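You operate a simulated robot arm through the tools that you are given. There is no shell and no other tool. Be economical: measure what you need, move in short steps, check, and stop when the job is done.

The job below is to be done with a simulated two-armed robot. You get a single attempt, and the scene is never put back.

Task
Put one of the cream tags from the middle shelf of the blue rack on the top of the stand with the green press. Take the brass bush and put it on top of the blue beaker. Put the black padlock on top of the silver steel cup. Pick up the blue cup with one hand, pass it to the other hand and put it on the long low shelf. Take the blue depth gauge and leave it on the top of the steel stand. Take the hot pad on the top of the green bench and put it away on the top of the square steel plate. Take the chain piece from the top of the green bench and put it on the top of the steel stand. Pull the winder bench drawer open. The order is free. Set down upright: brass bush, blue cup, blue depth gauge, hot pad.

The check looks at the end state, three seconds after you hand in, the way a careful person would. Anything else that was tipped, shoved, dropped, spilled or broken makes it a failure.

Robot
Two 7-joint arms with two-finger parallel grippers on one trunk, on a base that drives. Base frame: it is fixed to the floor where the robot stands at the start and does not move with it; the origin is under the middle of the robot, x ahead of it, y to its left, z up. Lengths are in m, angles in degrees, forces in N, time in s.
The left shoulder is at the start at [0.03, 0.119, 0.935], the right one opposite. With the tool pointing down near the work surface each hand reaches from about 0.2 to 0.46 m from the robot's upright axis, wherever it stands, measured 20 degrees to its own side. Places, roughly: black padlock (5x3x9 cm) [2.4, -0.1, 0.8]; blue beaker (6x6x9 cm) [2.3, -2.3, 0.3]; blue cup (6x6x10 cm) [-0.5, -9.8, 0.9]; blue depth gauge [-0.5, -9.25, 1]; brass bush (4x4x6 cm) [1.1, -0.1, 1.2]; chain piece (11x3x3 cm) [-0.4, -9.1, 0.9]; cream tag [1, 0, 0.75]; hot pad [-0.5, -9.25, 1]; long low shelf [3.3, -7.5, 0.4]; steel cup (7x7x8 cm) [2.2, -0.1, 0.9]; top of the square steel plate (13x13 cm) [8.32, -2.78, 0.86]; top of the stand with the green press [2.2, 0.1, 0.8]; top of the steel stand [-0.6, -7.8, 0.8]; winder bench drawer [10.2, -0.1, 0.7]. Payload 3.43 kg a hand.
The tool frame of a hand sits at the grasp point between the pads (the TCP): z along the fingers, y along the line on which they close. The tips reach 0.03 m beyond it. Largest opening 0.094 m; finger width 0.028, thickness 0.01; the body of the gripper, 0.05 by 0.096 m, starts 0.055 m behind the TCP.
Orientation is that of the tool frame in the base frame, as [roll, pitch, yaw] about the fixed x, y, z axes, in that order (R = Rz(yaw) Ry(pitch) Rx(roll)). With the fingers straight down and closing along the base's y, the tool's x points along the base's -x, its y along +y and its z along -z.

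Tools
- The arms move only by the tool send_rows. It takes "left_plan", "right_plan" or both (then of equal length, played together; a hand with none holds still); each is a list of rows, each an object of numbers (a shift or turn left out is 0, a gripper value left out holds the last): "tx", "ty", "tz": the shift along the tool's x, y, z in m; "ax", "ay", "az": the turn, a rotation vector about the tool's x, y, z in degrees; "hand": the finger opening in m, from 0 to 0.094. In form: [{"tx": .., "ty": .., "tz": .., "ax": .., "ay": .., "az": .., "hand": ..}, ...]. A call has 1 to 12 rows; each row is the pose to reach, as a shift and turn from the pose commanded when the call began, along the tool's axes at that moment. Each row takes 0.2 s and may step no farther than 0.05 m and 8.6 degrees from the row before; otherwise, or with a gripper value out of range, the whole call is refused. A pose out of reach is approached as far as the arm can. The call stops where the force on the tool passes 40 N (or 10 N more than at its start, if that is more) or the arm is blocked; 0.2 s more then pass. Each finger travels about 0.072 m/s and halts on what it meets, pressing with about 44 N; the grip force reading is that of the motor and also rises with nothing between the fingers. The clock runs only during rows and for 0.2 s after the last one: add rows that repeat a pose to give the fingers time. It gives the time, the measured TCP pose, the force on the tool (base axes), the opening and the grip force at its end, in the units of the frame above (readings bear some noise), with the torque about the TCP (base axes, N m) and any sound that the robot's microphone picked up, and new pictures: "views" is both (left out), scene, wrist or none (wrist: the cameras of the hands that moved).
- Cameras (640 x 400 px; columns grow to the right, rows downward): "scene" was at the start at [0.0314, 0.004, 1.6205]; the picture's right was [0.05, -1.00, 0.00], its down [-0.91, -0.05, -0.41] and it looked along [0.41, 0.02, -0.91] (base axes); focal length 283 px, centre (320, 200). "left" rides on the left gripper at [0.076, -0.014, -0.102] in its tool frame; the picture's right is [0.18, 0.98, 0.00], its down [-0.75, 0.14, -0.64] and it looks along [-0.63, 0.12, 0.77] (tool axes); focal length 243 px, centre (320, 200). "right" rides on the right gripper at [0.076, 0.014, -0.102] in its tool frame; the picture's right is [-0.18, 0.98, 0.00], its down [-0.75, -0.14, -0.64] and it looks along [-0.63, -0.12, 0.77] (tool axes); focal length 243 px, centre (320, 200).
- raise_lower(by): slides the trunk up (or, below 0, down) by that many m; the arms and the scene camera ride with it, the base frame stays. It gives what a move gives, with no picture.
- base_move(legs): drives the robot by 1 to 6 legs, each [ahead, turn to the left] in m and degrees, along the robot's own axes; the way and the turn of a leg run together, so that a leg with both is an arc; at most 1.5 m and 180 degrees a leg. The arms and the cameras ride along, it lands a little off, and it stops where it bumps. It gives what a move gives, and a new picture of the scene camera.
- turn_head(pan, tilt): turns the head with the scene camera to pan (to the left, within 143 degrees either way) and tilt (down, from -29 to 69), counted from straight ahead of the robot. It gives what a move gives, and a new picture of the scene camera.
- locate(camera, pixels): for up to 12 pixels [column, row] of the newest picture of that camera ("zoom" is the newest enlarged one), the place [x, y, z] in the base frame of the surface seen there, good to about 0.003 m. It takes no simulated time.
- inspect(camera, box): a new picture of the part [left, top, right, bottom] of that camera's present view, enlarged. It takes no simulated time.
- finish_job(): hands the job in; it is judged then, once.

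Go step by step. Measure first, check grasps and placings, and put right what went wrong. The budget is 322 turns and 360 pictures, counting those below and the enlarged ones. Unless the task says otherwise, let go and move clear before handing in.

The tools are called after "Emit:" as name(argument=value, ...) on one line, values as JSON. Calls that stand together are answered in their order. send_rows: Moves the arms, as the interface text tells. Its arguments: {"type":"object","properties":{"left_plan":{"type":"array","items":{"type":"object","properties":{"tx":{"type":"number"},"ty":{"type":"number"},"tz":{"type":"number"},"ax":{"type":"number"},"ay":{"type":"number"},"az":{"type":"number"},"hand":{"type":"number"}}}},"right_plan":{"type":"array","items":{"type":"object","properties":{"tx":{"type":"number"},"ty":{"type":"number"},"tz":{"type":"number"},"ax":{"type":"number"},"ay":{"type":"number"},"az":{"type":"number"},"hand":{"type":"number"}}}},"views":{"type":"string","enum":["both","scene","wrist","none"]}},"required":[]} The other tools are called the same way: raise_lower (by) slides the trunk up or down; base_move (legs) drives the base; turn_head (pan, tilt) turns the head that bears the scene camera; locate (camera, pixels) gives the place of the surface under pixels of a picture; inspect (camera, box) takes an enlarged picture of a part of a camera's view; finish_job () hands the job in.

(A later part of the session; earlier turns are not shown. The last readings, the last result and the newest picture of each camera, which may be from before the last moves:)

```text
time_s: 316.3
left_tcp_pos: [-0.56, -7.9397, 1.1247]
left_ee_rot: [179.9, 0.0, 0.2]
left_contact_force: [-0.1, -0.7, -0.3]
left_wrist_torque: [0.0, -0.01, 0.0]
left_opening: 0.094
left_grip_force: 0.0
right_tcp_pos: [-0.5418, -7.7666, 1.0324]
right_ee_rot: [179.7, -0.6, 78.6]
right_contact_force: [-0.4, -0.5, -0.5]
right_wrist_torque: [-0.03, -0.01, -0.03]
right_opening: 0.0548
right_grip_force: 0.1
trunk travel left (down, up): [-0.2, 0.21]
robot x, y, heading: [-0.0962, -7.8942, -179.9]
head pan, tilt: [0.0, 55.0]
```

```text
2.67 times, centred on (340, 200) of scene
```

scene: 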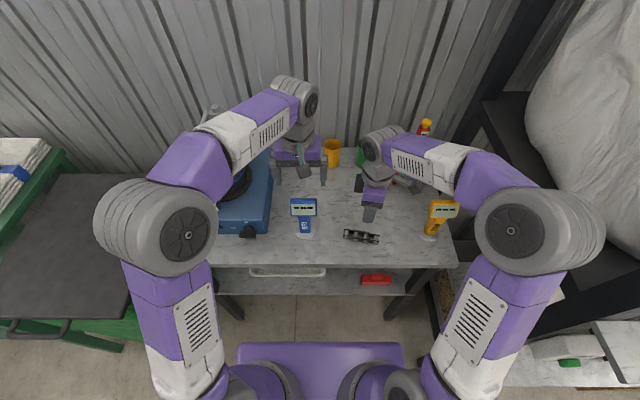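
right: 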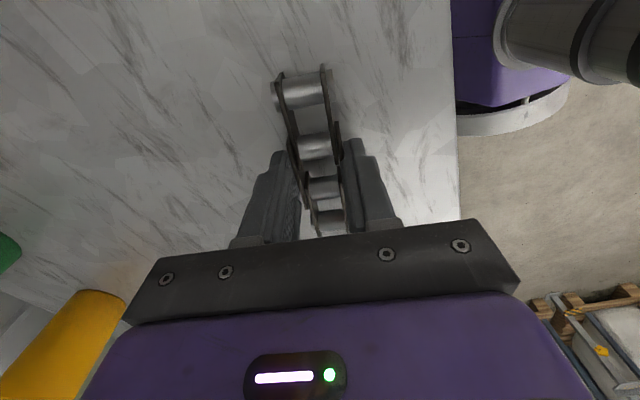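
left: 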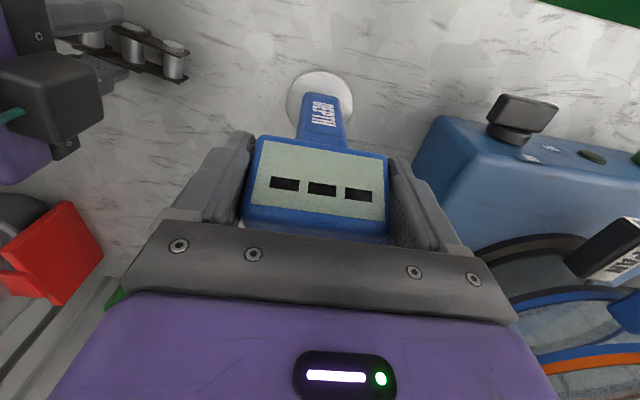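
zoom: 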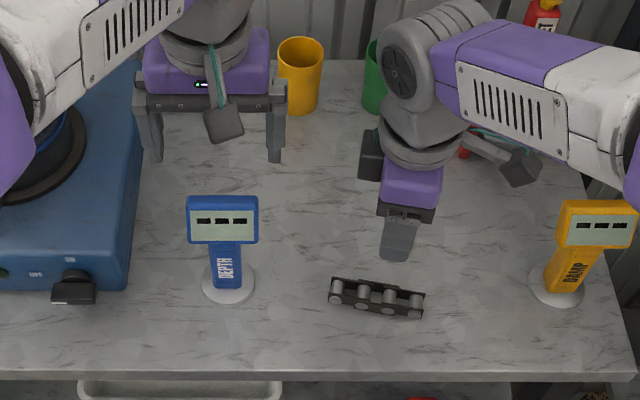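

Gauge and chain are placed upright/right. Next the blue cup: back off, restore the right hand, and return to the green bench.

Emit:
base_move(legs=[[-0.45, 0]])

Emit:
send_rows(right_plan=[{"az": 7.2}, {"az": 14.4}, {"az": 21.6}, {"az": 28.8}, {"az": 36}, {"az": 43.2}, {"az": 50.4}, {"az": 57.6}, {"az": 64.8}, {"az": 72}, {"az": 79}, {"az": 79}], left_plan=[{"tx": 0.02}, {"tx": 0.04}, {"tx": 0.06}, {"tx": 0.08}, {"tx": 0.1}, {"tx": 0.12}, {"tx": 0.14}, {"tx": 0.14}, {"tx": 0.14}, {"tx": 0.14}, {"tx": 0.14}, {"tx": 0.14}], views="none")

Emit:
base_move(legs=[[0, 90], [1.45, 0], [0, -90]])

Emit:
turn_head(pan=15, tilt=40)

```text
time_s: 319.0
left_tcp_pos: [-0.1107, -7.9389, 1.125]
left_ee_rot: [180.0, -0.1, 0.5]
left_contact_force: [0.3, -0.1, 0.0]
left_wrist_torque: [-0.01, 0.01, 0.03]
left_opening: 0.0942
left_grip_force: 0.1
right_tcp_pos: [-0.092, -7.7659, 1.0329]
right_ee_rot: [179.7, -0.6, 78.8]
right_contact_force: [0.4, -0.1, 0.0]
right_wrist_torque: [-0.04, -0.02, -0.01]
right_opening: 0.0552
right_grip_force: 0.1
trunk travel left (down, up): [-0.2, 0.21]
robot x, y, heading: [0.3575, -7.8886, -179.5]
head pan, tilt: [0.0, 55.0]
```

scene: 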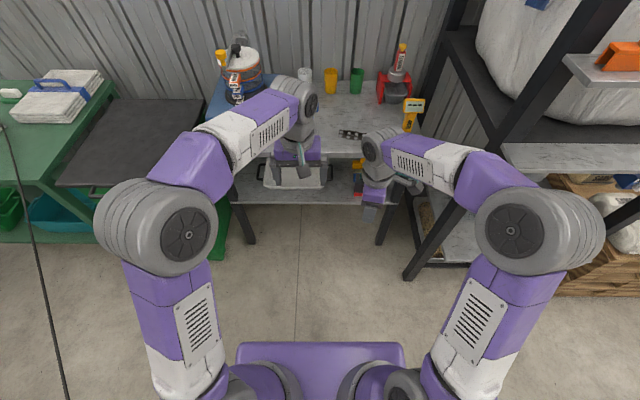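

```text
time_s: 321.6
left_tcp_pos: [0.0299, -7.9394, 1.1253]
left_ee_rot: [-180.0, 0.0, 0.5]
left_contact_force: [0.0, -0.2, -1.0]
left_wrist_torque: [0.01, -0.01, -0.01]
left_opening: 0.0941
left_grip_force: 0.0
right_tcp_pos: [-0.0927, -7.7652, 1.031]
right_ee_rot: [-179.5, -0.4, -0.3]
right_contact_force: [-0.3, 0.3, -0.2]
right_wrist_torque: [-0.02, -0.03, 0.03]
right_opening: 0.0548
right_grip_force: 0.1
trunk travel left (down, up): [-0.2, 0.21]
robot x, y, heading: [0.3568, -7.8877, -179.2]
head pan, tilt: [0.0, 55.0]
```

```text
time_s: 336.4
left_tcp_pos: [0.0638, -9.3753, 1.125]
left_ee_rot: [180.0, -0.1, 2.6]
left_contact_force: [0.0, -1.1, -0.3]
left_wrist_torque: [0.0, 0.01, -0.05]
left_opening: 0.094
left_grip_force: 0.0
right_tcp_pos: [-0.0636, -9.2061, 1.0317]
right_ee_rot: [-179.5, -0.4, 1.9]
right_contact_force: [0.2, -0.3, -0.3]
right_wrist_torque: [-0.05, -0.02, -0.01]
right_opening: 0.0549
right_grip_force: 0.1
trunk travel left (down, up): [-0.2, 0.21]
robot x, y, heading: [0.3898, -9.3136, -177.3]
head pan, tilt: [0.0, 55.0]
```

scene: 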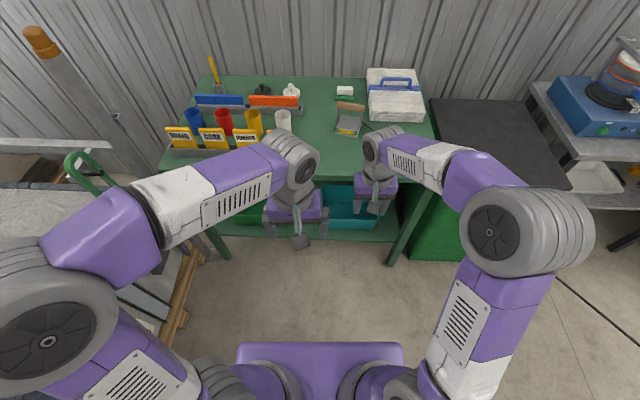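

```text
time_s: 337.1
left_tcp_pos: [0.0638, -9.3748, 1.1253]
left_ee_rot: [180.0, 0.1, 2.5]
left_contact_force: [0.5, 0.5, -0.4]
left_wrist_torque: [-0.03, -0.01, -0.03]
left_opening: 0.094
left_grip_force: 0.0
right_tcp_pos: [-0.0642, -9.206, 1.0318]
right_ee_rot: [-179.5, -0.3, 1.8]
right_contact_force: [0.5, 0.2, 0.5]
right_wrist_torque: [0.0, 0.02, -0.02]
right_opening: 0.0548
right_grip_force: 0.1
trunk travel left (down, up): [-0.2, 0.21]
robot x, y, heading: [0.386, -9.3136, -177.7]
head pan, tilt: [15.0, 40.0]
```

scene: 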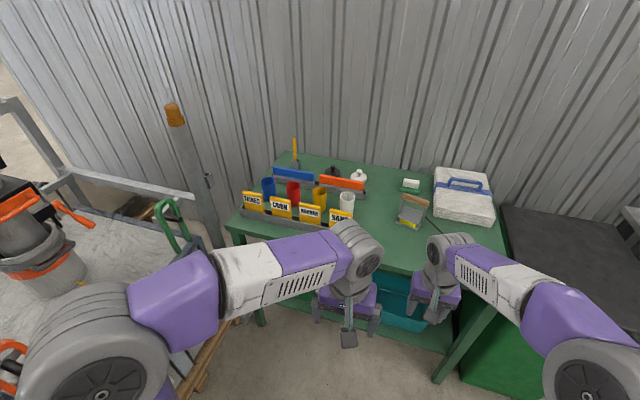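

Emit:
inspect(camera="scene", box=[220, 130, 380, 240])

```text
3.64 times, centred on (300, 185) of scene
```

zoom: 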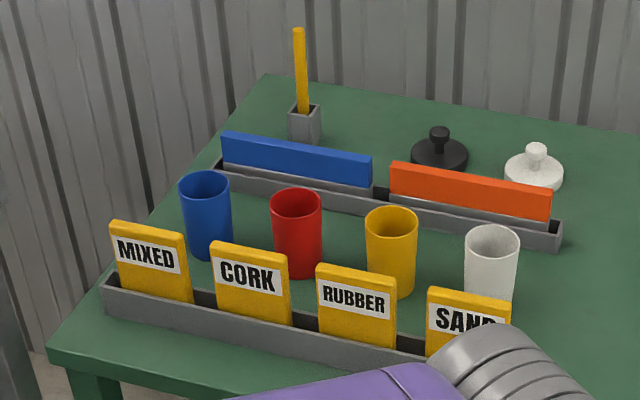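

Emit:
locate(camera="zoom", pixels=[[181, 185], [229, 185], [205, 171], [207, 198], [205, 225], [273, 202], [297, 190], [240, 200], [150, 225], [220, 140], [225, 180], [80, 350]])

```text
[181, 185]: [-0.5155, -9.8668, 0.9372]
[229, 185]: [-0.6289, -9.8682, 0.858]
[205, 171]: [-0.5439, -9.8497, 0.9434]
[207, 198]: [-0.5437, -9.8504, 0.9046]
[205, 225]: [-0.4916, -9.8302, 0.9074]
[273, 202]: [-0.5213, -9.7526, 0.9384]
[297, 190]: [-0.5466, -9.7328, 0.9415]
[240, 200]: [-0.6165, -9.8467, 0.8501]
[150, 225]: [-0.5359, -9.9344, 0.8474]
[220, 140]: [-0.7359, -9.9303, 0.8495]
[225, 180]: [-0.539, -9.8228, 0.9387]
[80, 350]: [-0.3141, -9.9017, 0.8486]
```

Blue cup centre ≈(-0.519,-9.839), rim ≈0.945. Check obstacles to the left (post, hopper).

Emit:
locate(camera="scene", pixels=[[175, 115], [205, 180], [130, 190], [165, 220], [70, 215], [30, 215], [100, 250], [190, 260], [215, 240]])

```text
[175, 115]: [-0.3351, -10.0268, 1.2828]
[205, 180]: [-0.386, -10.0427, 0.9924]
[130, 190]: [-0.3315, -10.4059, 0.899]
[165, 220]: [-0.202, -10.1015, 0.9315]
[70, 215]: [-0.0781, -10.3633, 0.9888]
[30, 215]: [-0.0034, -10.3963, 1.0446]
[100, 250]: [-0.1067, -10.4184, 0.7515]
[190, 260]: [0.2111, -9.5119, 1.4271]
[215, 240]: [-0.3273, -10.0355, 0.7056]
```

Post at (-0.335,-10.03). I'll approach at a slight angle: target pose ≈(-0.06,-9.625), heading -168°, with the trunk raised.

Emit:
raise_lower(by=0.2)

Emit:
base_move(legs=[[0, 32.7], [0.54, 0], [0, -23]])

Emit:
turn_head(pan=10, tilt=52)

```text
time_s: 339.3
left_tcp_pos: [0.0644, -9.3749, 1.3243]
left_ee_rot: [-180.0, 0.1, 2.6]
left_contact_force: [1.0, -0.5, 0.5]
left_wrist_torque: [0.0, 0.0, 0.03]
left_opening: 0.0939
left_grip_force: 0.0
right_tcp_pos: [-0.0649, -9.2064, 1.2322]
right_ee_rot: [-179.6, -0.4, 1.9]
right_contact_force: [-1.5, 1.1, 0.1]
right_wrist_torque: [0.0, -0.03, 0.02]
right_opening: 0.0553
right_grip_force: 0.1
trunk travel left (down, up): [-0.4, 0.01]
robot x, y, heading: [0.3903, -9.3131, -177.3]
head pan, tilt: [15.0, 40.0]
```

```text
time_s: 343.9
left_tcp_pos: [-0.2811, -9.8462, 1.3242]
left_ee_rot: [-180.0, 0.0, 34.9]
left_contact_force: [-0.3, -0.2, -0.2]
left_wrist_torque: [0.02, -0.03, -0.03]
left_opening: 0.0938
left_grip_force: 0.0
right_tcp_pos: [-0.4815, -9.7714, 1.2306]
right_ee_rot: [-179.5, -0.4, 34.4]
right_contact_force: [-0.6, 0.0, -0.1]
right_wrist_torque: [0.03, -0.02, 0.02]
right_opening: 0.0551
right_grip_force: 0.1
trunk travel left (down, up): [-0.4, 0.01]
robot x, y, heading: [-0.0367, -9.6167, -145.0]
head pan, tilt: [15.0, 40.0]
stopped in leg 2: the robot was blocked; the commanded pose is now the measured one
```

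scene: 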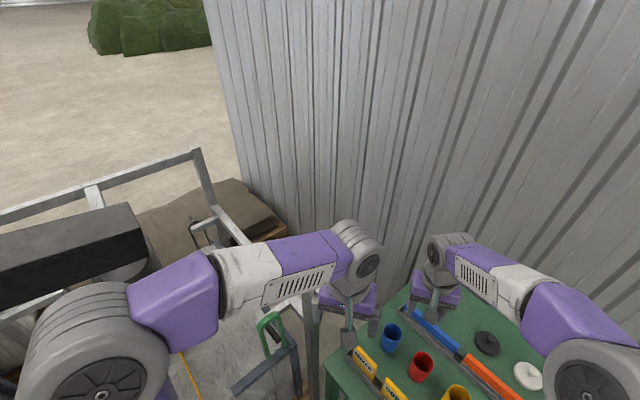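

```text
time_s: 344.7
left_tcp_pos: [-0.2797, -9.8434, 1.3257]
left_ee_rot: [-180.0, 0.1, 34.9]
left_contact_force: [0.1, 0.3, 0.1]
left_wrist_torque: [-0.03, 0.04, 0.01]
left_opening: 0.0942
left_grip_force: 0.0
right_tcp_pos: [-0.4774, -9.7711, 1.2331]
right_ee_rot: [-179.4, -0.3, 34.3]
right_contact_force: [0.2, 0.6, 0.1]
right_wrist_torque: [0.02, 0.02, 0.03]
right_opening: 0.0549
right_grip_force: 0.0
trunk travel left (down, up): [-0.4, 0.01]
robot x, y, heading: [-0.0375, -9.6226, -145.0]
head pan, tilt: [10.0, 52.0]
```

scene: 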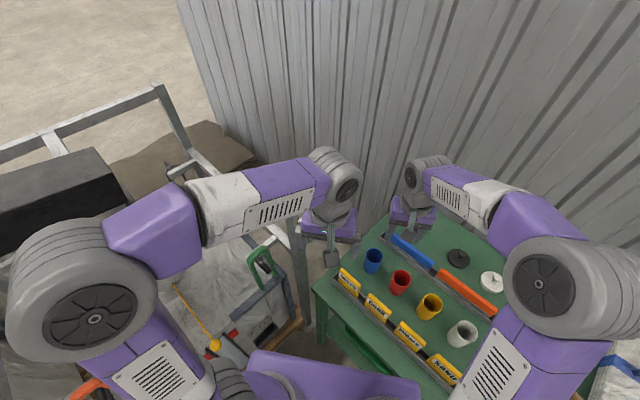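

The base's right-front corner touched the bench; back off 2 cm. From here the right hand is nearly over the blue cup, so I'll pick with the right hand instead.

Emit:
base_move(legs=[[-0.02, 0]])

Emit:
inspect(camera="scene", box=[320, 200, 500, 330])

```text
time_s: 345.5
left_tcp_pos: [-0.2675, -9.8337, 1.3252]
left_ee_rot: [-179.9, -0.1, 34.8]
left_contact_force: [-0.1, -0.8, -0.1]
left_wrist_torque: [0.01, -0.04, 0.03]
left_opening: 0.094
left_grip_force: 0.1
right_tcp_pos: [-0.4658, -9.7618, 1.2302]
right_ee_rot: [-179.5, -0.4, 34.3]
right_contact_force: [0.1, -0.8, -0.3]
right_wrist_torque: [0.03, -0.01, 0.01]
right_opening: 0.055
right_grip_force: 0.0
trunk travel left (down, up): [-0.4, 0.01]
robot x, y, heading: [-0.0208, -9.606, -145.0]
head pan, tilt: [10.0, 52.0]
```

scene: 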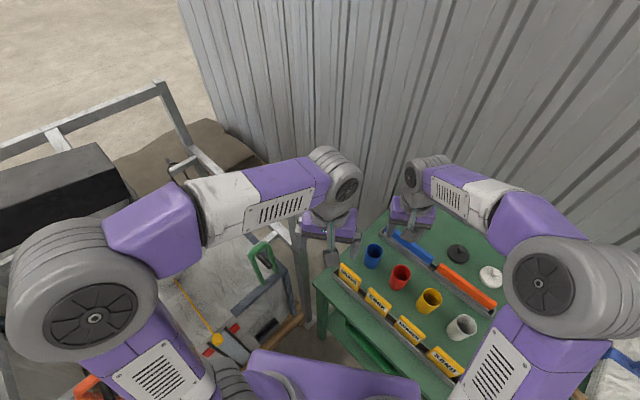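

```text
3.08 times, centred on (410, 265) of scene
```

zoom: 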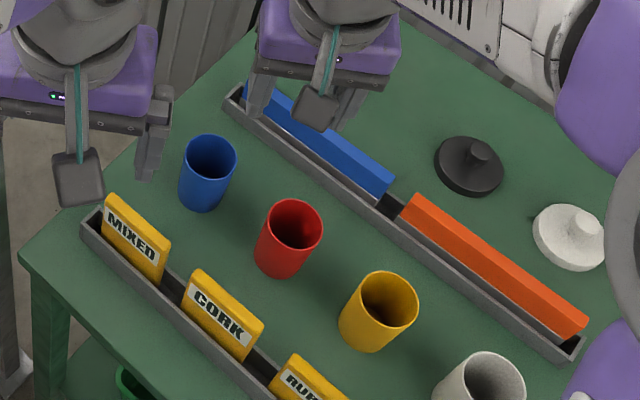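

Emit:
locate(camera="zoom", pixels=[[183, 158], [235, 158], [210, 136], [206, 180], [206, 205], [262, 225], [318, 235], [150, 220], [110, 197], [168, 240], [235, 95], [250, 130]])

```text
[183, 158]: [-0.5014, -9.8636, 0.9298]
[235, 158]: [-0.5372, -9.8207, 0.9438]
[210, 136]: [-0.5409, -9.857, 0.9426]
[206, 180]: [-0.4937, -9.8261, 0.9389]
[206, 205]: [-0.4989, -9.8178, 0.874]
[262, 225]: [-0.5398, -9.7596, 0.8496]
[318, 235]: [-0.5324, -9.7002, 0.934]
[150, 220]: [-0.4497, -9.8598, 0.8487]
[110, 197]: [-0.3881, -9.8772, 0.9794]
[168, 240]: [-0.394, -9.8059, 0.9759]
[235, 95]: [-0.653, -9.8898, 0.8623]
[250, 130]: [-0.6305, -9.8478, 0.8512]
```

Cup centre (-0.518,-9.842), rim 0.943. Move the right hand over it (opening 0.085).

Emit:
send_rows(right_plan=[{"tx": -0.03, "ty": 0.012, "hand": 0.085}, {"tx": -0.06, "ty": 0.024}, {"tx": -0.088, "ty": 0.0368}, {"tx": -0.088, "ty": 0.0368, "tz": 0.04}, {"tx": -0.088, "ty": 0.0368, "tz": 0.08}, {"tx": -0.088, "ty": 0.0368, "tz": 0.12}, {"tx": -0.088, "ty": 0.0368, "tz": 0.16}, {"tx": -0.088, "ty": 0.0368, "tz": 0.18}, {"tx": -0.088, "ty": 0.0368, "tz": 0.18}], views="both")

```text
time_s: 347.5
left_tcp_pos: [-0.2652, -9.8324, 1.3249]
left_ee_rot: [180.0, 0.0, 34.9]
left_contact_force: [-1.0, -0.8, 0.6]
left_wrist_torque: [0.0, 0.0, -0.01]
left_opening: 0.0938
left_grip_force: 0.1
right_tcp_pos: [-0.5155, -9.8374, 1.0498]
right_ee_rot: [-179.5, -0.3, 34.1]
right_contact_force: [-0.2, 0.2, 0.0]
right_wrist_torque: [-0.01, 0.0, -0.01]
right_opening: 0.0852
right_grip_force: 0.2
trunk travel left (down, up): [-0.4, 0.01]
robot x, y, heading: [-0.0197, -9.6075, -145.3]
head pan, tilt: [10.0, 52.0]
```

scene: 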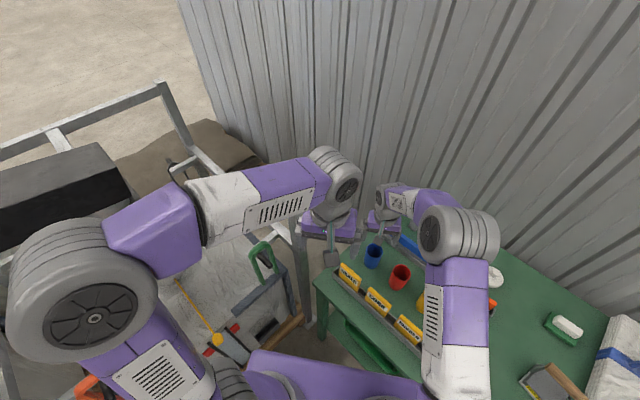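
right: 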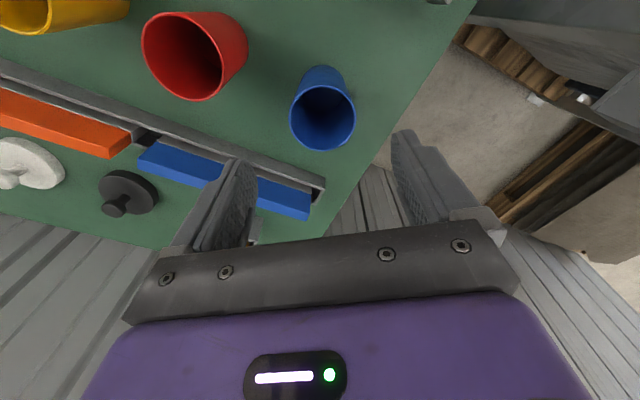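

Well aligned. Lower to z 0.935 and close on the cup's upper part.

Emit:
send_rows(right_plan=[{"tx": -0.004, "ty": 0.002, "tz": 0.04}, {"tx": -0.004, "ty": 0.002, "tz": 0.08}, {"tx": -0.004, "ty": 0.002, "tz": 0.105}, {"tx": -0.004, "ty": 0.002, "tz": 0.115}, {"tx": -0.004, "ty": 0.002, "tz": 0.115}, {"tx": -0.004, "ty": 0.002, "tz": 0.115, "hand": 0.045}, {"tx": -0.004, "ty": 0.002, "tz": 0.115}, {"tx": -0.004, "ty": 0.002, "tz": 0.115}, {"tx": -0.004, "ty": 0.002, "tz": 0.115}], views="wrist")

```text
time_s: 349.5
left_tcp_pos: [-0.2649, -9.8341, 1.3245]
left_ee_rot: [-179.9, 0.0, 34.8]
left_contact_force: [0.2, -0.6, 0.8]
left_wrist_torque: [-0.01, 0.0, -0.02]
left_opening: 0.0939
left_grip_force: 0.1
right_tcp_pos: [-0.5174, -9.8406, 0.9347]
right_ee_rot: [-179.6, -0.3, 34.3]
right_contact_force: [0.0, 0.5, 0.1]
right_wrist_torque: [0.03, -0.01, 0.02]
right_opening: 0.0608
right_grip_force: 44.1
trunk travel left (down, up): [-0.4, 0.01]
robot x, y, heading: [-0.0205, -9.6064, -145.3]
head pan, tilt: [10.0, 52.0]
```

right: 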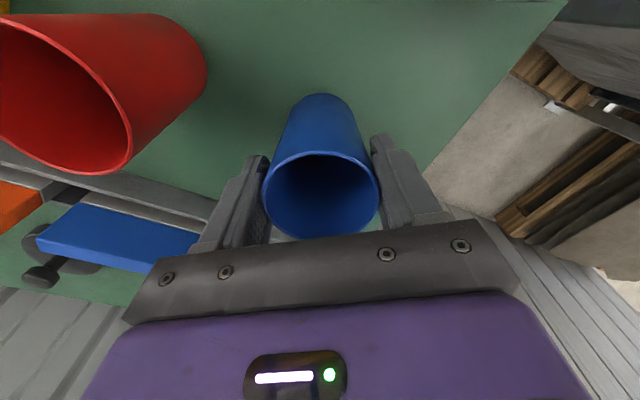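

Cup gripped (0.061). Lift and back away from the bench.

Emit:
send_rows(right_plan=[{"tz": -0.04}, {"tz": -0.08}, {"tz": -0.12}, {"tz": -0.16}, {"tz": -0.2}, {"tz": -0.2}], views="none")

Emit:
base_move(legs=[[-0.55, 0]])

Emit:
turn_head(pan=0, tilt=50)

```text
time_s: 350.9
left_tcp_pos: [-0.266, -9.8328, 1.3246]
left_ee_rot: [-179.9, -0.1, 34.9]
left_contact_force: [0.6, 0.1, -0.3]
left_wrist_torque: [0.0, 0.03, 0.0]
left_opening: 0.0937
left_grip_force: 0.1
right_tcp_pos: [-0.5184, -9.8429, 1.1341]
right_ee_rot: [-179.5, -0.3, 34.3]
right_contact_force: [0.4, -0.6, -1.1]
right_wrist_torque: [-0.01, -0.06, -0.01]
right_opening: 0.0607
right_grip_force: 44.0
trunk travel left (down, up): [-0.4, 0.01]
robot x, y, heading: [-0.0212, -9.605, -145.0]
head pan, tilt: [10.0, 52.0]
```

```text
time_s: 354.0
left_tcp_pos: [0.1822, -9.5204, 1.3262]
left_ee_rot: [180.0, 0.0, 34.7]
left_contact_force: [0.9, 0.6, 0.2]
left_wrist_torque: [0.0, -0.01, 0.01]
left_opening: 0.0943
left_grip_force: 0.0
right_tcp_pos: [-0.0712, -9.5308, 1.1335]
right_ee_rot: [-179.5, -0.3, 34.0]
right_contact_force: [0.4, 0.2, -0.4]
right_wrist_torque: [-0.02, 0.0, 0.03]
right_opening: 0.0606
right_grip_force: 44.0
trunk travel left (down, up): [-0.4, 0.01]
robot x, y, heading: [0.4247, -9.2942, -145.1]
head pan, tilt: [10.0, 52.0]
```

scene: 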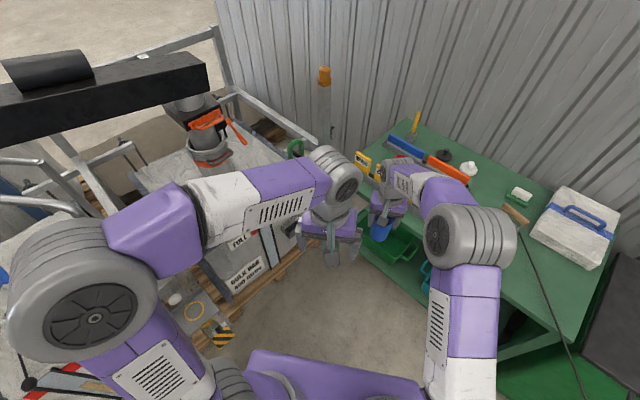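

```text
time_s: 354.7
left_tcp_pos: [0.1836, -9.5207, 1.3249]
left_ee_rot: [-180.0, 0.1, 34.7]
left_contact_force: [-0.2, 0.1, -0.3]
left_wrist_torque: [-0.03, -0.01, -0.01]
left_opening: 0.0938
left_grip_force: 0.0
right_tcp_pos: [-0.0713, -9.53, 1.1343]
right_ee_rot: [-179.6, -0.3, 34.0]
right_contact_force: [0.1, -1.4, -1.8]
right_wrist_torque: [0.03, 0.03, 0.02]
right_opening: 0.0606
right_grip_force: 43.6
trunk travel left (down, up): [-0.4, 0.01]
robot x, y, heading: [0.4264, -9.2944, -145.2]
head pan, tilt: [0.0, 50.0]
```

scene: 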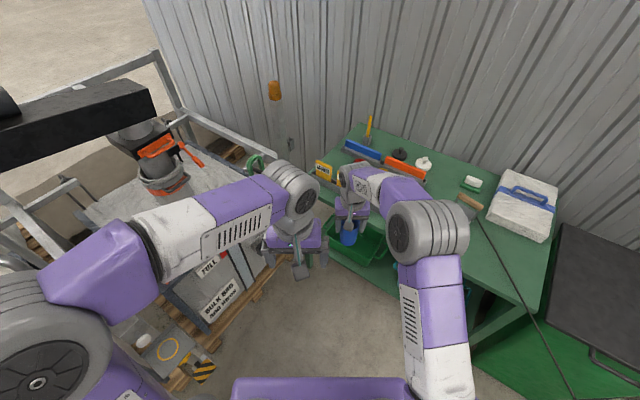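

Turn around clockwise to face the long low shelf direction and look.

Emit:
base_move(legs=[[0, -90], [0, -87]])

Emit:
turn_head(pan=0, tilt=20)

```text
time_s: 362.7
left_tcp_pos: [0.6581, -9.0607, 1.3253]
left_ee_rot: [180.0, 0.0, -142.5]
left_contact_force: [1.0, 0.9, -0.8]
left_wrist_torque: [0.0, -0.02, -0.01]
left_opening: 0.0938
left_grip_force: 0.0
right_tcp_pos: [0.9109, -9.0377, 1.1331]
right_ee_rot: [-179.5, -0.3, -143.1]
right_contact_force: [0.0, 0.0, -1.7]
right_wrist_torque: [0.0, 0.04, 0.02]
right_opening: 0.0608
right_grip_force: 44.2
trunk travel left (down, up): [-0.4, 0.01]
robot x, y, heading: [0.4253, -9.2944, 37.5]
head pan, tilt: [0.0, 50.0]
```

scene: 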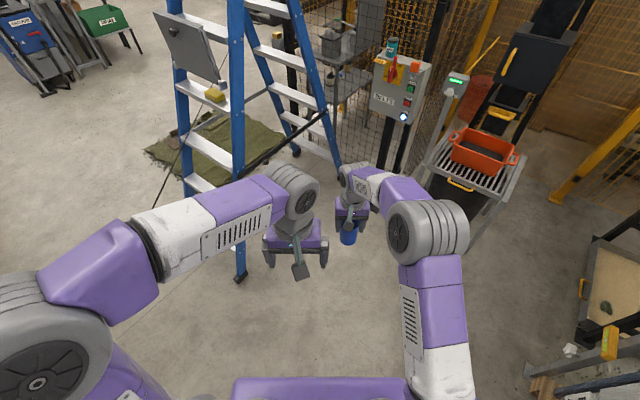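

```text
time_s: 363.6
left_tcp_pos: [0.6574, -9.0605, 1.3245]
left_ee_rot: [-180.0, 0.1, -142.6]
left_contact_force: [0.6, 0.8, 0.3]
left_wrist_torque: [-0.02, -0.01, -0.02]
left_opening: 0.0942
left_grip_force: 0.0
right_tcp_pos: [0.9107, -9.0382, 1.1347]
right_ee_rot: [-179.5, -0.3, -143.0]
right_contact_force: [0.0, 0.6, -0.7]
right_wrist_torque: [0.0, 0.04, 0.02]
right_opening: 0.0607
right_grip_force: 44.1
trunk travel left (down, up): [-0.4, 0.01]
robot x, y, heading: [0.4261, -9.2975, 37.7]
head pan, tilt: [0.0, 20.0]
```

scene: 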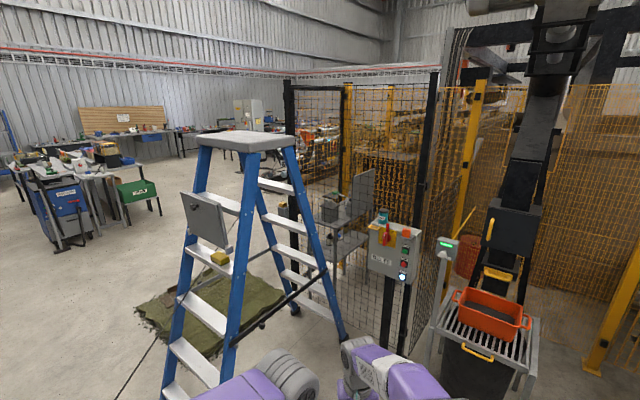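

Emit:
inspect(camera="scene", box=[270, 70, 470, 290])

Emit:
locate(camera="scene", pixels=[[345, 245], [340, 210], [285, 100], [345, 100], [435, 100], [390, 330], [300, 290], [295, 310], [160, 390], [345, 335], [285, 285], [240, 340]])

```text
1.82 times, centred on (370, 180) of scene
```

zoom: 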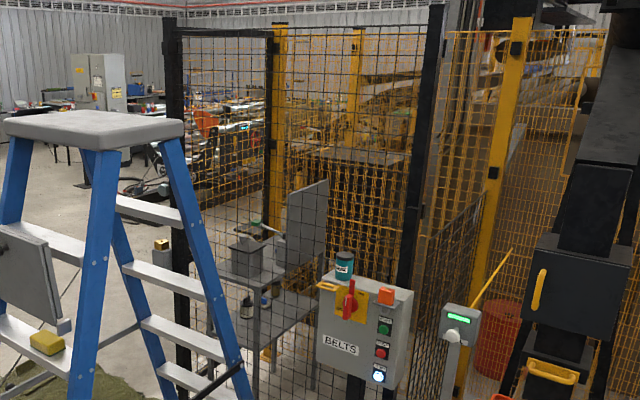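

```text
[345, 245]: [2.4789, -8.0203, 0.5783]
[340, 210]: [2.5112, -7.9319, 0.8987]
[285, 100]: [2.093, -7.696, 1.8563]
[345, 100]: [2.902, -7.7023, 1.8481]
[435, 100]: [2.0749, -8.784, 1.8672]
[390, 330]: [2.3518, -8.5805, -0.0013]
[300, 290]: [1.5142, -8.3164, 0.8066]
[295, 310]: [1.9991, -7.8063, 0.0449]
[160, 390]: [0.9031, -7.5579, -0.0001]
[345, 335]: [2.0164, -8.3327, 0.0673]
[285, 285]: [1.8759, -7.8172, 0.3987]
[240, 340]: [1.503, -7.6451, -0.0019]
```

The shelf seems to be on the other side of the fence panel; go back north through the corridor and look from there.

Emit:
base_move(legs=[[0, 64], [1.2, 0], [0, -14], [1.3, 0], [1.4, 0], [0, -60]])

```text
time_s: 388.7
left_tcp_pos: [0.5191, -5.2277, 1.3251]
left_ee_rot: [-179.9, -0.1, -151.5]
left_contact_force: [-0.5, -0.6, -0.2]
left_wrist_torque: [-0.02, -0.04, -0.02]
left_opening: 0.094
left_grip_force: 0.0
right_tcp_pos: [0.7701, -5.2465, 1.134]
right_ee_rot: [-179.5, -0.2, -152.1]
right_contact_force: [0.1, -0.3, -1.3]
right_wrist_torque: [-0.01, -0.01, 0.01]
right_opening: 0.0609
right_grip_force: 43.9
trunk travel left (down, up): [-0.4, 0.01]
robot x, y, heading: [0.2534, -5.4243, 28.6]
head pan, tilt: [0.0, 20.0]
```

scene: 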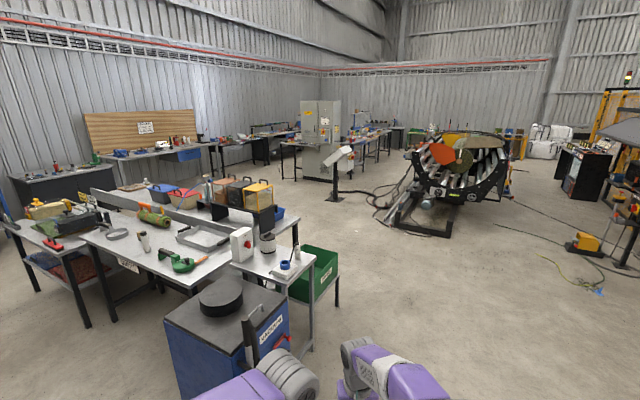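

Emit:
turn_head(pan=-60, tilt=18)

Emit:
inspect(camera="scene", box=[120, 90, 420, 300])

```text
time_s: 390.0
left_tcp_pos: [0.5182, -5.2275, 1.3246]
left_ee_rot: [180.0, 0.0, -151.5]
left_contact_force: [0.0, 0.1, -0.1]
left_wrist_torque: [0.0, -0.03, 0.01]
left_opening: 0.0938
left_grip_force: 0.0
right_tcp_pos: [0.7711, -5.2459, 1.1331]
right_ee_rot: [-179.5, -0.3, -152.1]
right_contact_force: [0.4, 0.0, -1.0]
right_wrist_torque: [0.01, 0.0, 0.03]
right_opening: 0.0607
right_grip_force: 43.7
trunk travel left (down, up): [-0.4, 0.01]
robot x, y, heading: [0.2506, -5.4239, 28.5]
head pan, tilt: [-60.0, 18.0]
```

scene: 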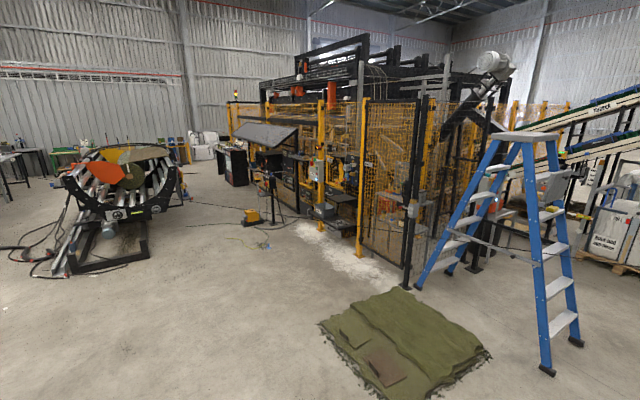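

```text
1.90 times, centred on (270, 195) of scene
```

zoom: 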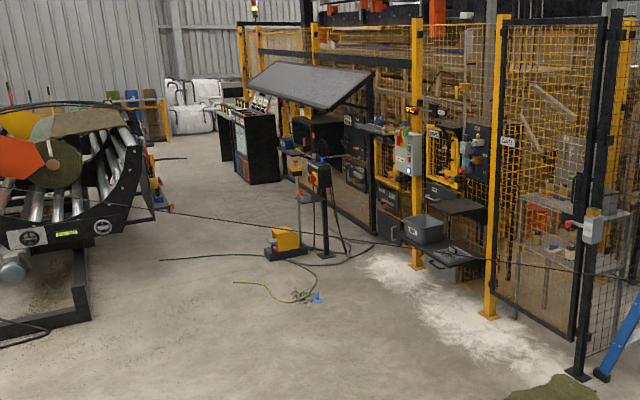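

Emit:
locate(camera="zoom", pixels=[[455, 258], [425, 230], [465, 206], [440, 240], [490, 315], [420, 265], [548, 255], [575, 340], [582, 375], [510, 200], [480, 245], [450, 190]])

```text
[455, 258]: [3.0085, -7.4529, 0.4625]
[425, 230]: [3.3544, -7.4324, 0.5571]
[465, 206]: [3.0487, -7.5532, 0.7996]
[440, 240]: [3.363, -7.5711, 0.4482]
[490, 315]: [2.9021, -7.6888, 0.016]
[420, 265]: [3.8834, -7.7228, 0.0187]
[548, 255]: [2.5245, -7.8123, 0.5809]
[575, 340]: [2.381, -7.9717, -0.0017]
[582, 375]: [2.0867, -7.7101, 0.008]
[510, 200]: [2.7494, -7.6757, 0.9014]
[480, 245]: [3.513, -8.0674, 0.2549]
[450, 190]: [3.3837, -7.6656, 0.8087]
```

The long low shelf is at z≈0.45, x 2.9–3.9, y≈-7.5, open to the north. Drive east and face it.

Emit:
base_move(legs=[[0, -28.5], [1.5, 0], [1.4, 0], [0, -90]])

Emit:
turn_head(pan=0, tilt=25)

```text
time_s: 409.4
left_tcp_pos: [3.2235, -5.7802, 1.3255]
left_ee_rot: [180.0, 0.0, 89.5]
left_contact_force: [-0.7, -0.4, -0.2]
left_wrist_torque: [0.02, -0.02, -0.02]
left_opening: 0.0941
left_grip_force: 0.0
right_tcp_pos: [3.086, -5.9931, 1.1341]
right_ee_rot: [-179.5, -0.3, 88.8]
right_contact_force: [-0.4, 0.0, -0.3]
right_wrist_torque: [0.01, 0.0, 0.03]
right_opening: 0.0605
right_grip_force: 44.2
trunk travel left (down, up): [-0.4, 0.01]
robot x, y, heading: [3.1818, -5.4527, -90.3]
head pan, tilt: [-60.0, 18.0]
```

scene: 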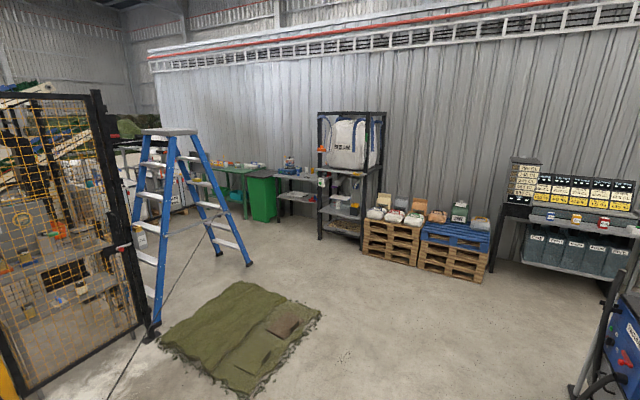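

```text
time_s: 410.8
left_tcp_pos: [3.2231, -5.7796, 1.3242]
left_ee_rot: [-179.9, 0.1, 89.4]
left_contact_force: [-0.3, 0.0, -0.6]
left_wrist_torque: [0.01, -0.04, 0.02]
left_opening: 0.0941
left_grip_force: 0.0
right_tcp_pos: [3.0848, -5.9918, 1.1336]
right_ee_rot: [-179.5, -0.3, 88.9]
right_contact_force: [0.2, 0.2, -1.7]
right_wrist_torque: [0.0, -0.03, -0.01]
right_opening: 0.0604
right_grip_force: 44.0
trunk travel left (down, up): [-0.4, 0.01]
robot x, y, heading: [3.185, -5.453, -90.4]
head pan, tilt: [0.0, 25.0]
```

scene: 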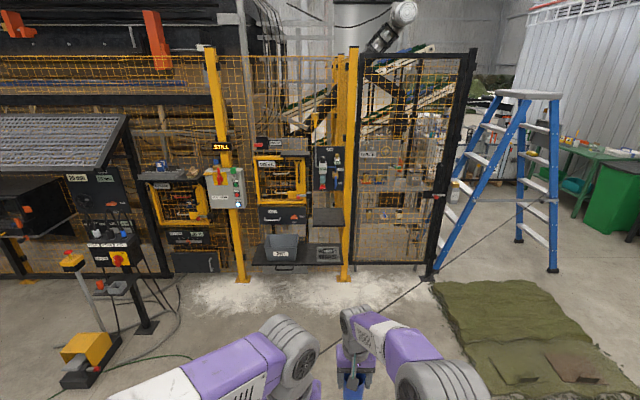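

Emit:
inspect(camera="scene", box=[200, 130, 380, 300])

Emit:
locate(camera="scene", pixels=[[255, 264], [330, 264], [325, 250], [260, 250], [280, 253], [285, 235], [325, 210], [280, 212], [280, 222], [350, 275], [238, 275], [330, 245]])

```text
2.35 times, centred on (290, 215) of scene
```

zoom: 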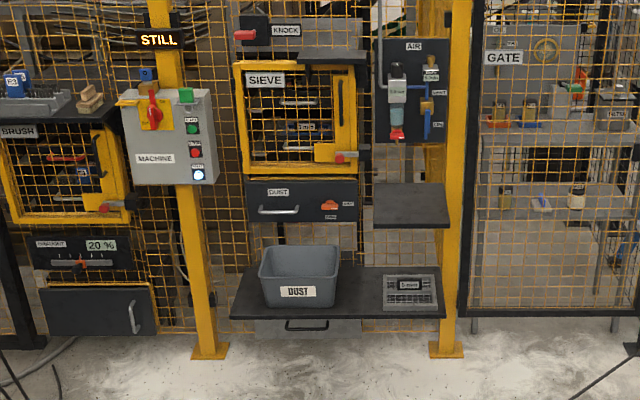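

```text
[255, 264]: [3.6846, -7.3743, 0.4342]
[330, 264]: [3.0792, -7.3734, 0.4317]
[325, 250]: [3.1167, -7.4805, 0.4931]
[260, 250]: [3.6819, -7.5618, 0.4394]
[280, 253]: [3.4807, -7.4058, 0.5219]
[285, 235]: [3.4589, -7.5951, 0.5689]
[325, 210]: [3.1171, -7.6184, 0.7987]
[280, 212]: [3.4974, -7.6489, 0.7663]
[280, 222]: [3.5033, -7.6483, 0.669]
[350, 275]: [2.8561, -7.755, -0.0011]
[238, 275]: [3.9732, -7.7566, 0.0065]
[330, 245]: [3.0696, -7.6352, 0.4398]
```

Free gap on the shelf at x≈3.265 between bin and sieve plate, y≈-7.435. Now the hand-over: bring the left hand down beside the cup, then tilt it to point forward.

Emit:
send_rows(left_plan=[{"tz": 0.035, "ty": 0.02, "hand": 0.08}, {"tz": 0.075, "ty": 0.04}, {"tz": 0.115, "ty": 0.06}, {"tz": 0.155, "ty": 0.08}, {"tz": 0.195, "ty": 0.1}, {"tz": 0.235, "ty": 0.12}, {"tz": 0.24, "ty": 0.12}], views="none")

Emit:
send_rows(left_plan=[{"ay": -8, "tx": -0.01}, {"ay": -16, "tx": -0.02}, {"ay": -24, "tx": -0.03}, {"ay": -32, "tx": -0.04}, {"ay": -40, "tx": -0.05}, {"ay": -48, "tx": -0.06}, {"ay": -56, "tx": -0.07}, {"ay": -64, "tx": -0.08}, {"ay": -72, "tx": -0.09}, {"ay": -78, "tx": -0.09}, {"ay": -78, "tx": -0.09}], views="scene")

```text
time_s: 412.4
left_tcp_pos: [3.3439, -5.7808, 1.0826]
left_ee_rot: [180.0, 0.0, 89.5]
left_contact_force: [-0.5, 0.8, 1.0]
left_wrist_torque: [0.01, -0.03, -0.02]
left_opening: 0.08
left_grip_force: 0.0
right_tcp_pos: [3.0862, -5.9919, 1.1344]
right_ee_rot: [-179.5, -0.2, 89.0]
right_contact_force: [-0.6, 0.2, -1.1]
right_wrist_torque: [0.01, -0.06, -0.03]
right_opening: 0.0605
right_grip_force: 44.1
trunk travel left (down, up): [-0.4, 0.01]
robot x, y, heading: [3.1793, -5.4508, -90.5]
head pan, tilt: [0.0, 25.0]
```

```text
time_s: 414.8
left_tcp_pos: [3.3423, -5.8739, 1.083]
left_ee_rot: [-179.9, 78.2, 89.4]
left_contact_force: [0.4, -0.4, 0.0]
left_wrist_torque: [0.0, 0.0, -0.04]
left_opening: 0.0799
left_grip_force: 0.0
left hand out of reach, approached as far as the arm can: row 4, 5, 6, 7, 8, 9, 10, 11
right_tcp_pos: [3.0839, -5.9931, 1.1339]
right_ee_rot: [-179.5, -0.2, 88.9]
right_contact_force: [0.2, 0.0, -1.5]
right_wrist_torque: [0.01, 0.03, 0.0]
right_opening: 0.0605
right_grip_force: 44.0
trunk travel left (down, up): [-0.4, 0.01]
robot x, y, heading: [3.179, -5.4511, -90.6]
head pan, tilt: [0.0, 25.0]
```

scene: 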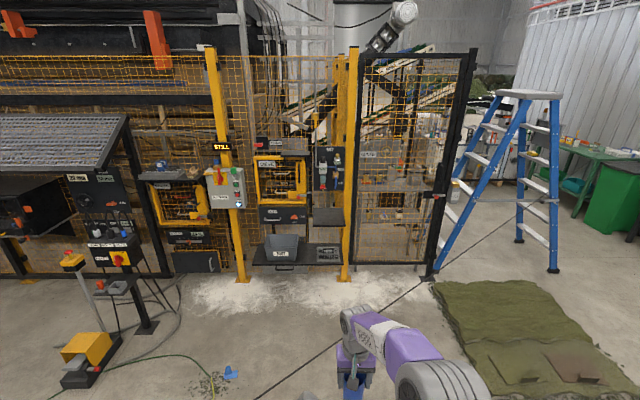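

Left hand points forward at (3.342,-5.874,1.083). Lift the cup and carry it above the left fingers, shifting the left hand 6 cm inward.

Emit:
send_rows(right_plan=[{"tz": -0.04}, {"tz": -0.08}, {"tz": -0.12}, {"tz": -0.12, "ty": 0.035, "tx": 0.02}, {"tz": -0.12, "ty": 0.07, "tx": 0.04}, {"tz": -0.12, "ty": 0.105, "tx": 0.06}, {"tz": -0.12, "ty": 0.14, "tx": 0.08}, {"tz": -0.12, "ty": 0.175, "tx": 0.1}, {"tz": -0.12, "ty": 0.198, "tx": 0.119}, {"tz": -0.12, "ty": 0.198, "tx": 0.119}], left_plan=[{"ty": -0.01}, {"ty": -0.02}, {"ty": -0.03}, {"ty": -0.04}, {"ty": -0.05}, {"ty": -0.06}, {"ty": -0.06}, {"ty": -0.06}, {"ty": -0.06}, {"ty": -0.06}], views="wrist")

Emit:
turn_head(pan=0, tilt=50)

```text
time_s: 416.9
left_tcp_pos: [3.2806, -5.8721, 1.0831]
left_ee_rot: [179.8, 78.0, 89.5]
left_contact_force: [0.7, 0.2, -0.3]
left_wrist_torque: [0.01, -0.01, -0.03]
left_opening: 0.0801
left_grip_force: 0.1
right_tcp_pos: [3.2835, -5.8785, 1.2527]
right_ee_rot: [-179.5, -0.5, 88.7]
right_contact_force: [0.3, -0.4, -1.2]
right_wrist_torque: [0.02, -0.02, 0.02]
right_opening: 0.0603
right_grip_force: 44.4
trunk travel left (down, up): [-0.4, 0.01]
robot x, y, heading: [3.1846, -5.4474, -90.5]
head pan, tilt: [0.0, 25.0]
```

right: 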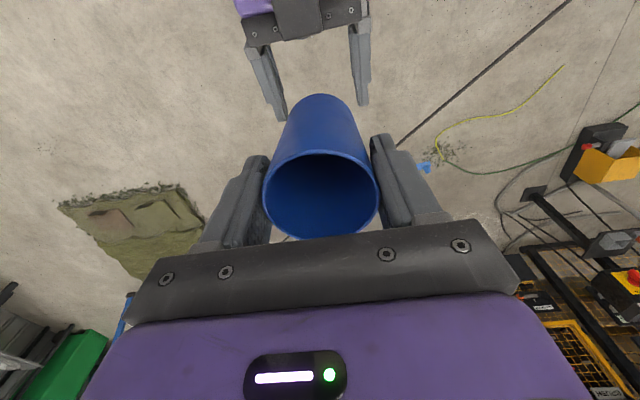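
left: 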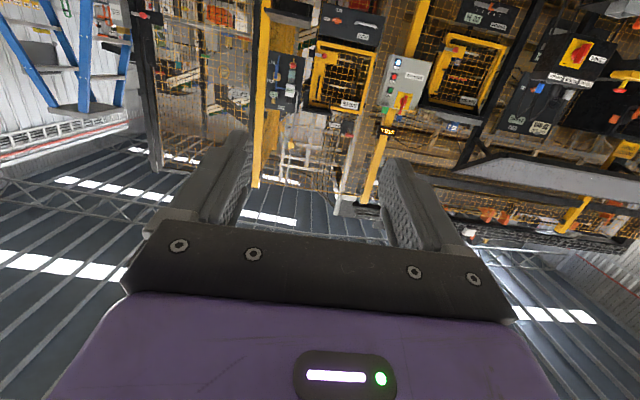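

```text
time_s: 417.8
left_tcp_pos: [3.2799, -5.8706, 1.0828]
left_ee_rot: [180.0, 78.0, 89.5]
left_contact_force: [0.1, 0.1, -0.1]
left_wrist_torque: [-0.01, -0.01, -0.03]
left_opening: 0.0802
left_grip_force: 0.1
right_tcp_pos: [3.2826, -5.8786, 1.2543]
right_ee_rot: [-179.5, -0.3, 88.9]
right_contact_force: [0.2, 0.5, -1.5]
right_wrist_torque: [0.01, -0.02, 0.01]
right_opening: 0.0607
right_grip_force: 43.6
trunk travel left (down, up): [-0.4, 0.01]
robot x, y, heading: [3.1759, -5.4544, -90.3]
head pan, tilt: [0.0, 50.0]
```

scene: 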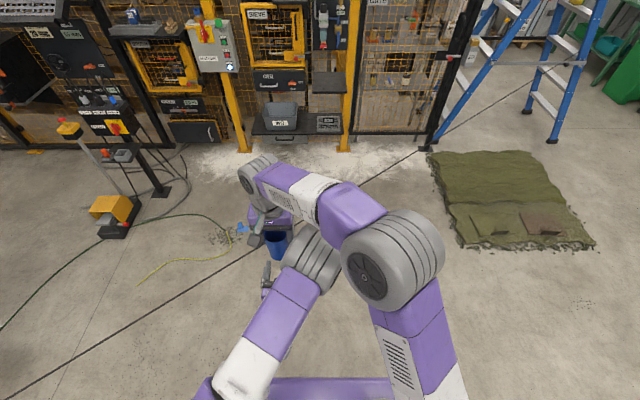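

Emit:
locate(camera="scene", pixels=[[310, 245], [320, 265], [330, 290], [300, 290], [390, 270], [345, 210], [300, 195], [350, 230], [275, 240]])

Emit:
inspect(camera="scene", box=[220, 140, 460, 320])

```text
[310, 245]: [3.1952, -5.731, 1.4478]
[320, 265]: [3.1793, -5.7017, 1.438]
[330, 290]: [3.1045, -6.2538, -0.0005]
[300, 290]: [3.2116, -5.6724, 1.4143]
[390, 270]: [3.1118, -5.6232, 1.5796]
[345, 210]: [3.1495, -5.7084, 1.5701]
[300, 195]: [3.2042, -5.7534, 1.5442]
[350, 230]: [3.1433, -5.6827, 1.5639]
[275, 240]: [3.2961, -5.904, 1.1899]
```

```text
2.22 times, centred on (340, 230) of scene
```

zoom: 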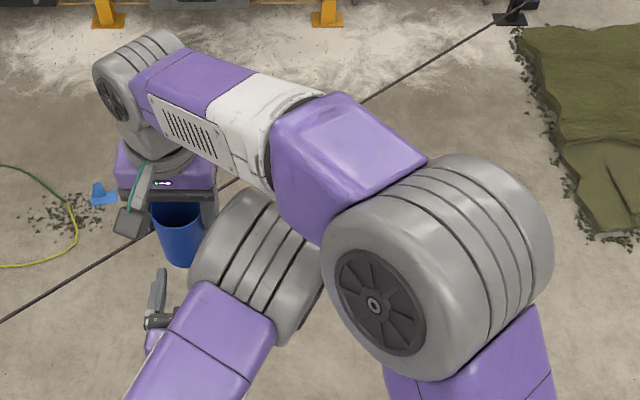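

The left elbow (z≈1.45) sits right under the right forearm, so lowering would collide. Yaw the left hand 45° inward so that its elbow moves out to the left.

Emit:
send_rows(left_plan=[{"ax": 7.33, "az": 1.57}, {"ax": 14.67, "az": 3.13}, {"ax": 22, "az": 4.7}, {"ax": 29.3, "az": 6.27}, {"ax": 36.7, "az": 7.83}, {"ax": 44, "az": 9.4}, {"ax": 44, "az": 9.4}], views="scene")

Emit:
inspect(camera="scene", box=[180, 140, 460, 350])

```text
time_s: 418.9
left_tcp_pos: [3.2775, -5.8722, 1.0831]
left_ee_rot: [-179.9, 78.1, 58.4]
left_contact_force: [0.4, 0.0, -0.4]
left_wrist_torque: [0.01, -0.01, 0.0]
left_opening: 0.08
left_grip_force: 0.0
right_tcp_pos: [3.2894, -5.8822, 1.2568]
right_ee_rot: [179.4, 0.3, 88.0]
right_contact_force: [3.9, -3.4, 0.3]
right_wrist_torque: [0.49, 0.38, -0.35]
right_opening: 0.0605
right_grip_force: 44.3
trunk travel left (down, up): [-0.4, 0.01]
robot x, y, heading: [3.1841, -5.4557, -90.5]
head pan, tilt: [0.0, 50.0]
stopped in row 5 (right hand): the force on the tool passed its limit at 68 N (the readings are from after the stop); the commanded pose is now the measured one
```

scene: 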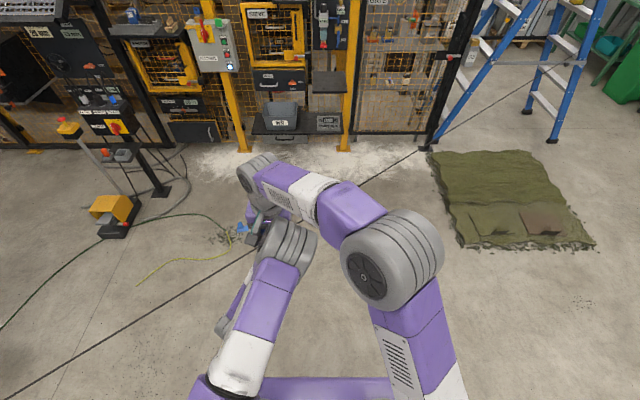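

```text
1.90 times, centred on (320, 245) of scene
```

zoom: 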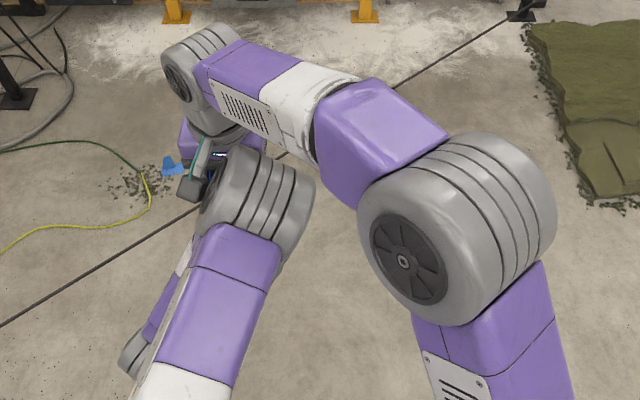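

The left elbow folded forward and bumped the right hand's housing; the cup is still held (0.0605). Undo the left yaw and move the right hand up/forward to separate.

Emit:
send_rows(left_plan=[{"ax": -5.1, "az": -1.1}, {"ax": -10.2, "az": -2.2}, {"ax": -15.3, "az": -3.2}, {"ax": -20.4, "az": -4.3}, {"ax": -25.5, "az": -5.4}, {"ax": -30.4, "az": -6.4}, {"ax": -30.4, "az": -6.4}], views="none")

Emit:
send_rows(right_plan=[{"tx": -0.02, "ty": -0.03}, {"tx": -0.04, "ty": -0.06}, {"tx": -0.06, "ty": -0.09}, {"tx": -0.08, "ty": -0.12}, {"tx": -0.1, "ty": -0.15}, {"tx": -0.11, "ty": -0.19}, {"tx": -0.11, "ty": -0.2}], views="scene")

```text
time_s: 419.3
left_tcp_pos: [3.2754, -5.8705, 1.0809]
left_ee_rot: [-179.5, 78.0, 60.9]
left_contact_force: [0.2, 1.5, 0.7]
left_wrist_torque: [0.03, 0.01, 0.0]
left_opening: 0.0796
left_grip_force: 0.0
right_tcp_pos: [3.295, -5.8804, 1.2607]
right_ee_rot: [178.5, 0.7, 87.7]
right_contact_force: [3.3, -1.5, -0.6]
right_wrist_torque: [0.23, 0.34, -0.23]
right_opening: 0.0603
right_grip_force: 44.0
trunk travel left (down, up): [-0.4, 0.01]
robot x, y, heading: [3.184, -5.4509, -90.6]
head pan, tilt: [0.0, 50.0]
stopped in row 1 (right hand): the force on the tool passed its limit at 56 N (the readings are from after the stop); the commanded pose is now the measured one
```

```text
time_s: 419.6
left_tcp_pos: [3.2693, -5.8703, 1.0819]
left_ee_rot: [-179.5, 77.9, 60.3]
left_contact_force: [0.4, -0.1, -0.9]
left_wrist_torque: [0.01, 0.01, -0.01]
left_opening: 0.08
left_grip_force: 0.1
right_tcp_pos: [3.2925, -5.8836, 1.2594]
right_ee_rot: [177.5, 0.5, 87.6]
right_contact_force: [2.4, -2.2, 0.8]
right_wrist_torque: [0.44, 0.26, -0.23]
right_opening: 0.0602
right_grip_force: 43.4
trunk travel left (down, up): [-0.4, 0.01]
robot x, y, heading: [3.1751, -5.4521, -90.8]
head pan, tilt: [0.0, 50.0]
stopped in row 1 (right hand): the force on the tool passed its limit at 61 N (the readings are from after the stop); the commanded pose is now the measured one
```

scene: 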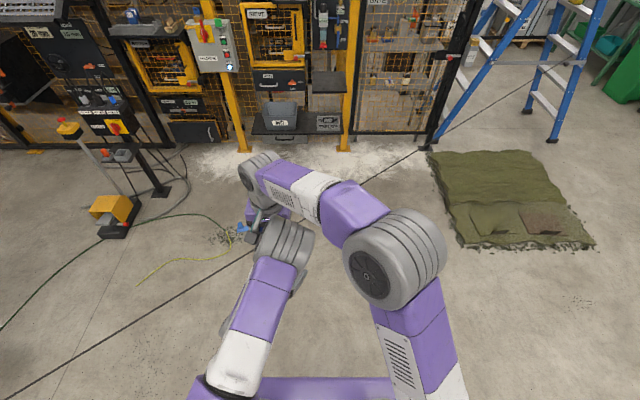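

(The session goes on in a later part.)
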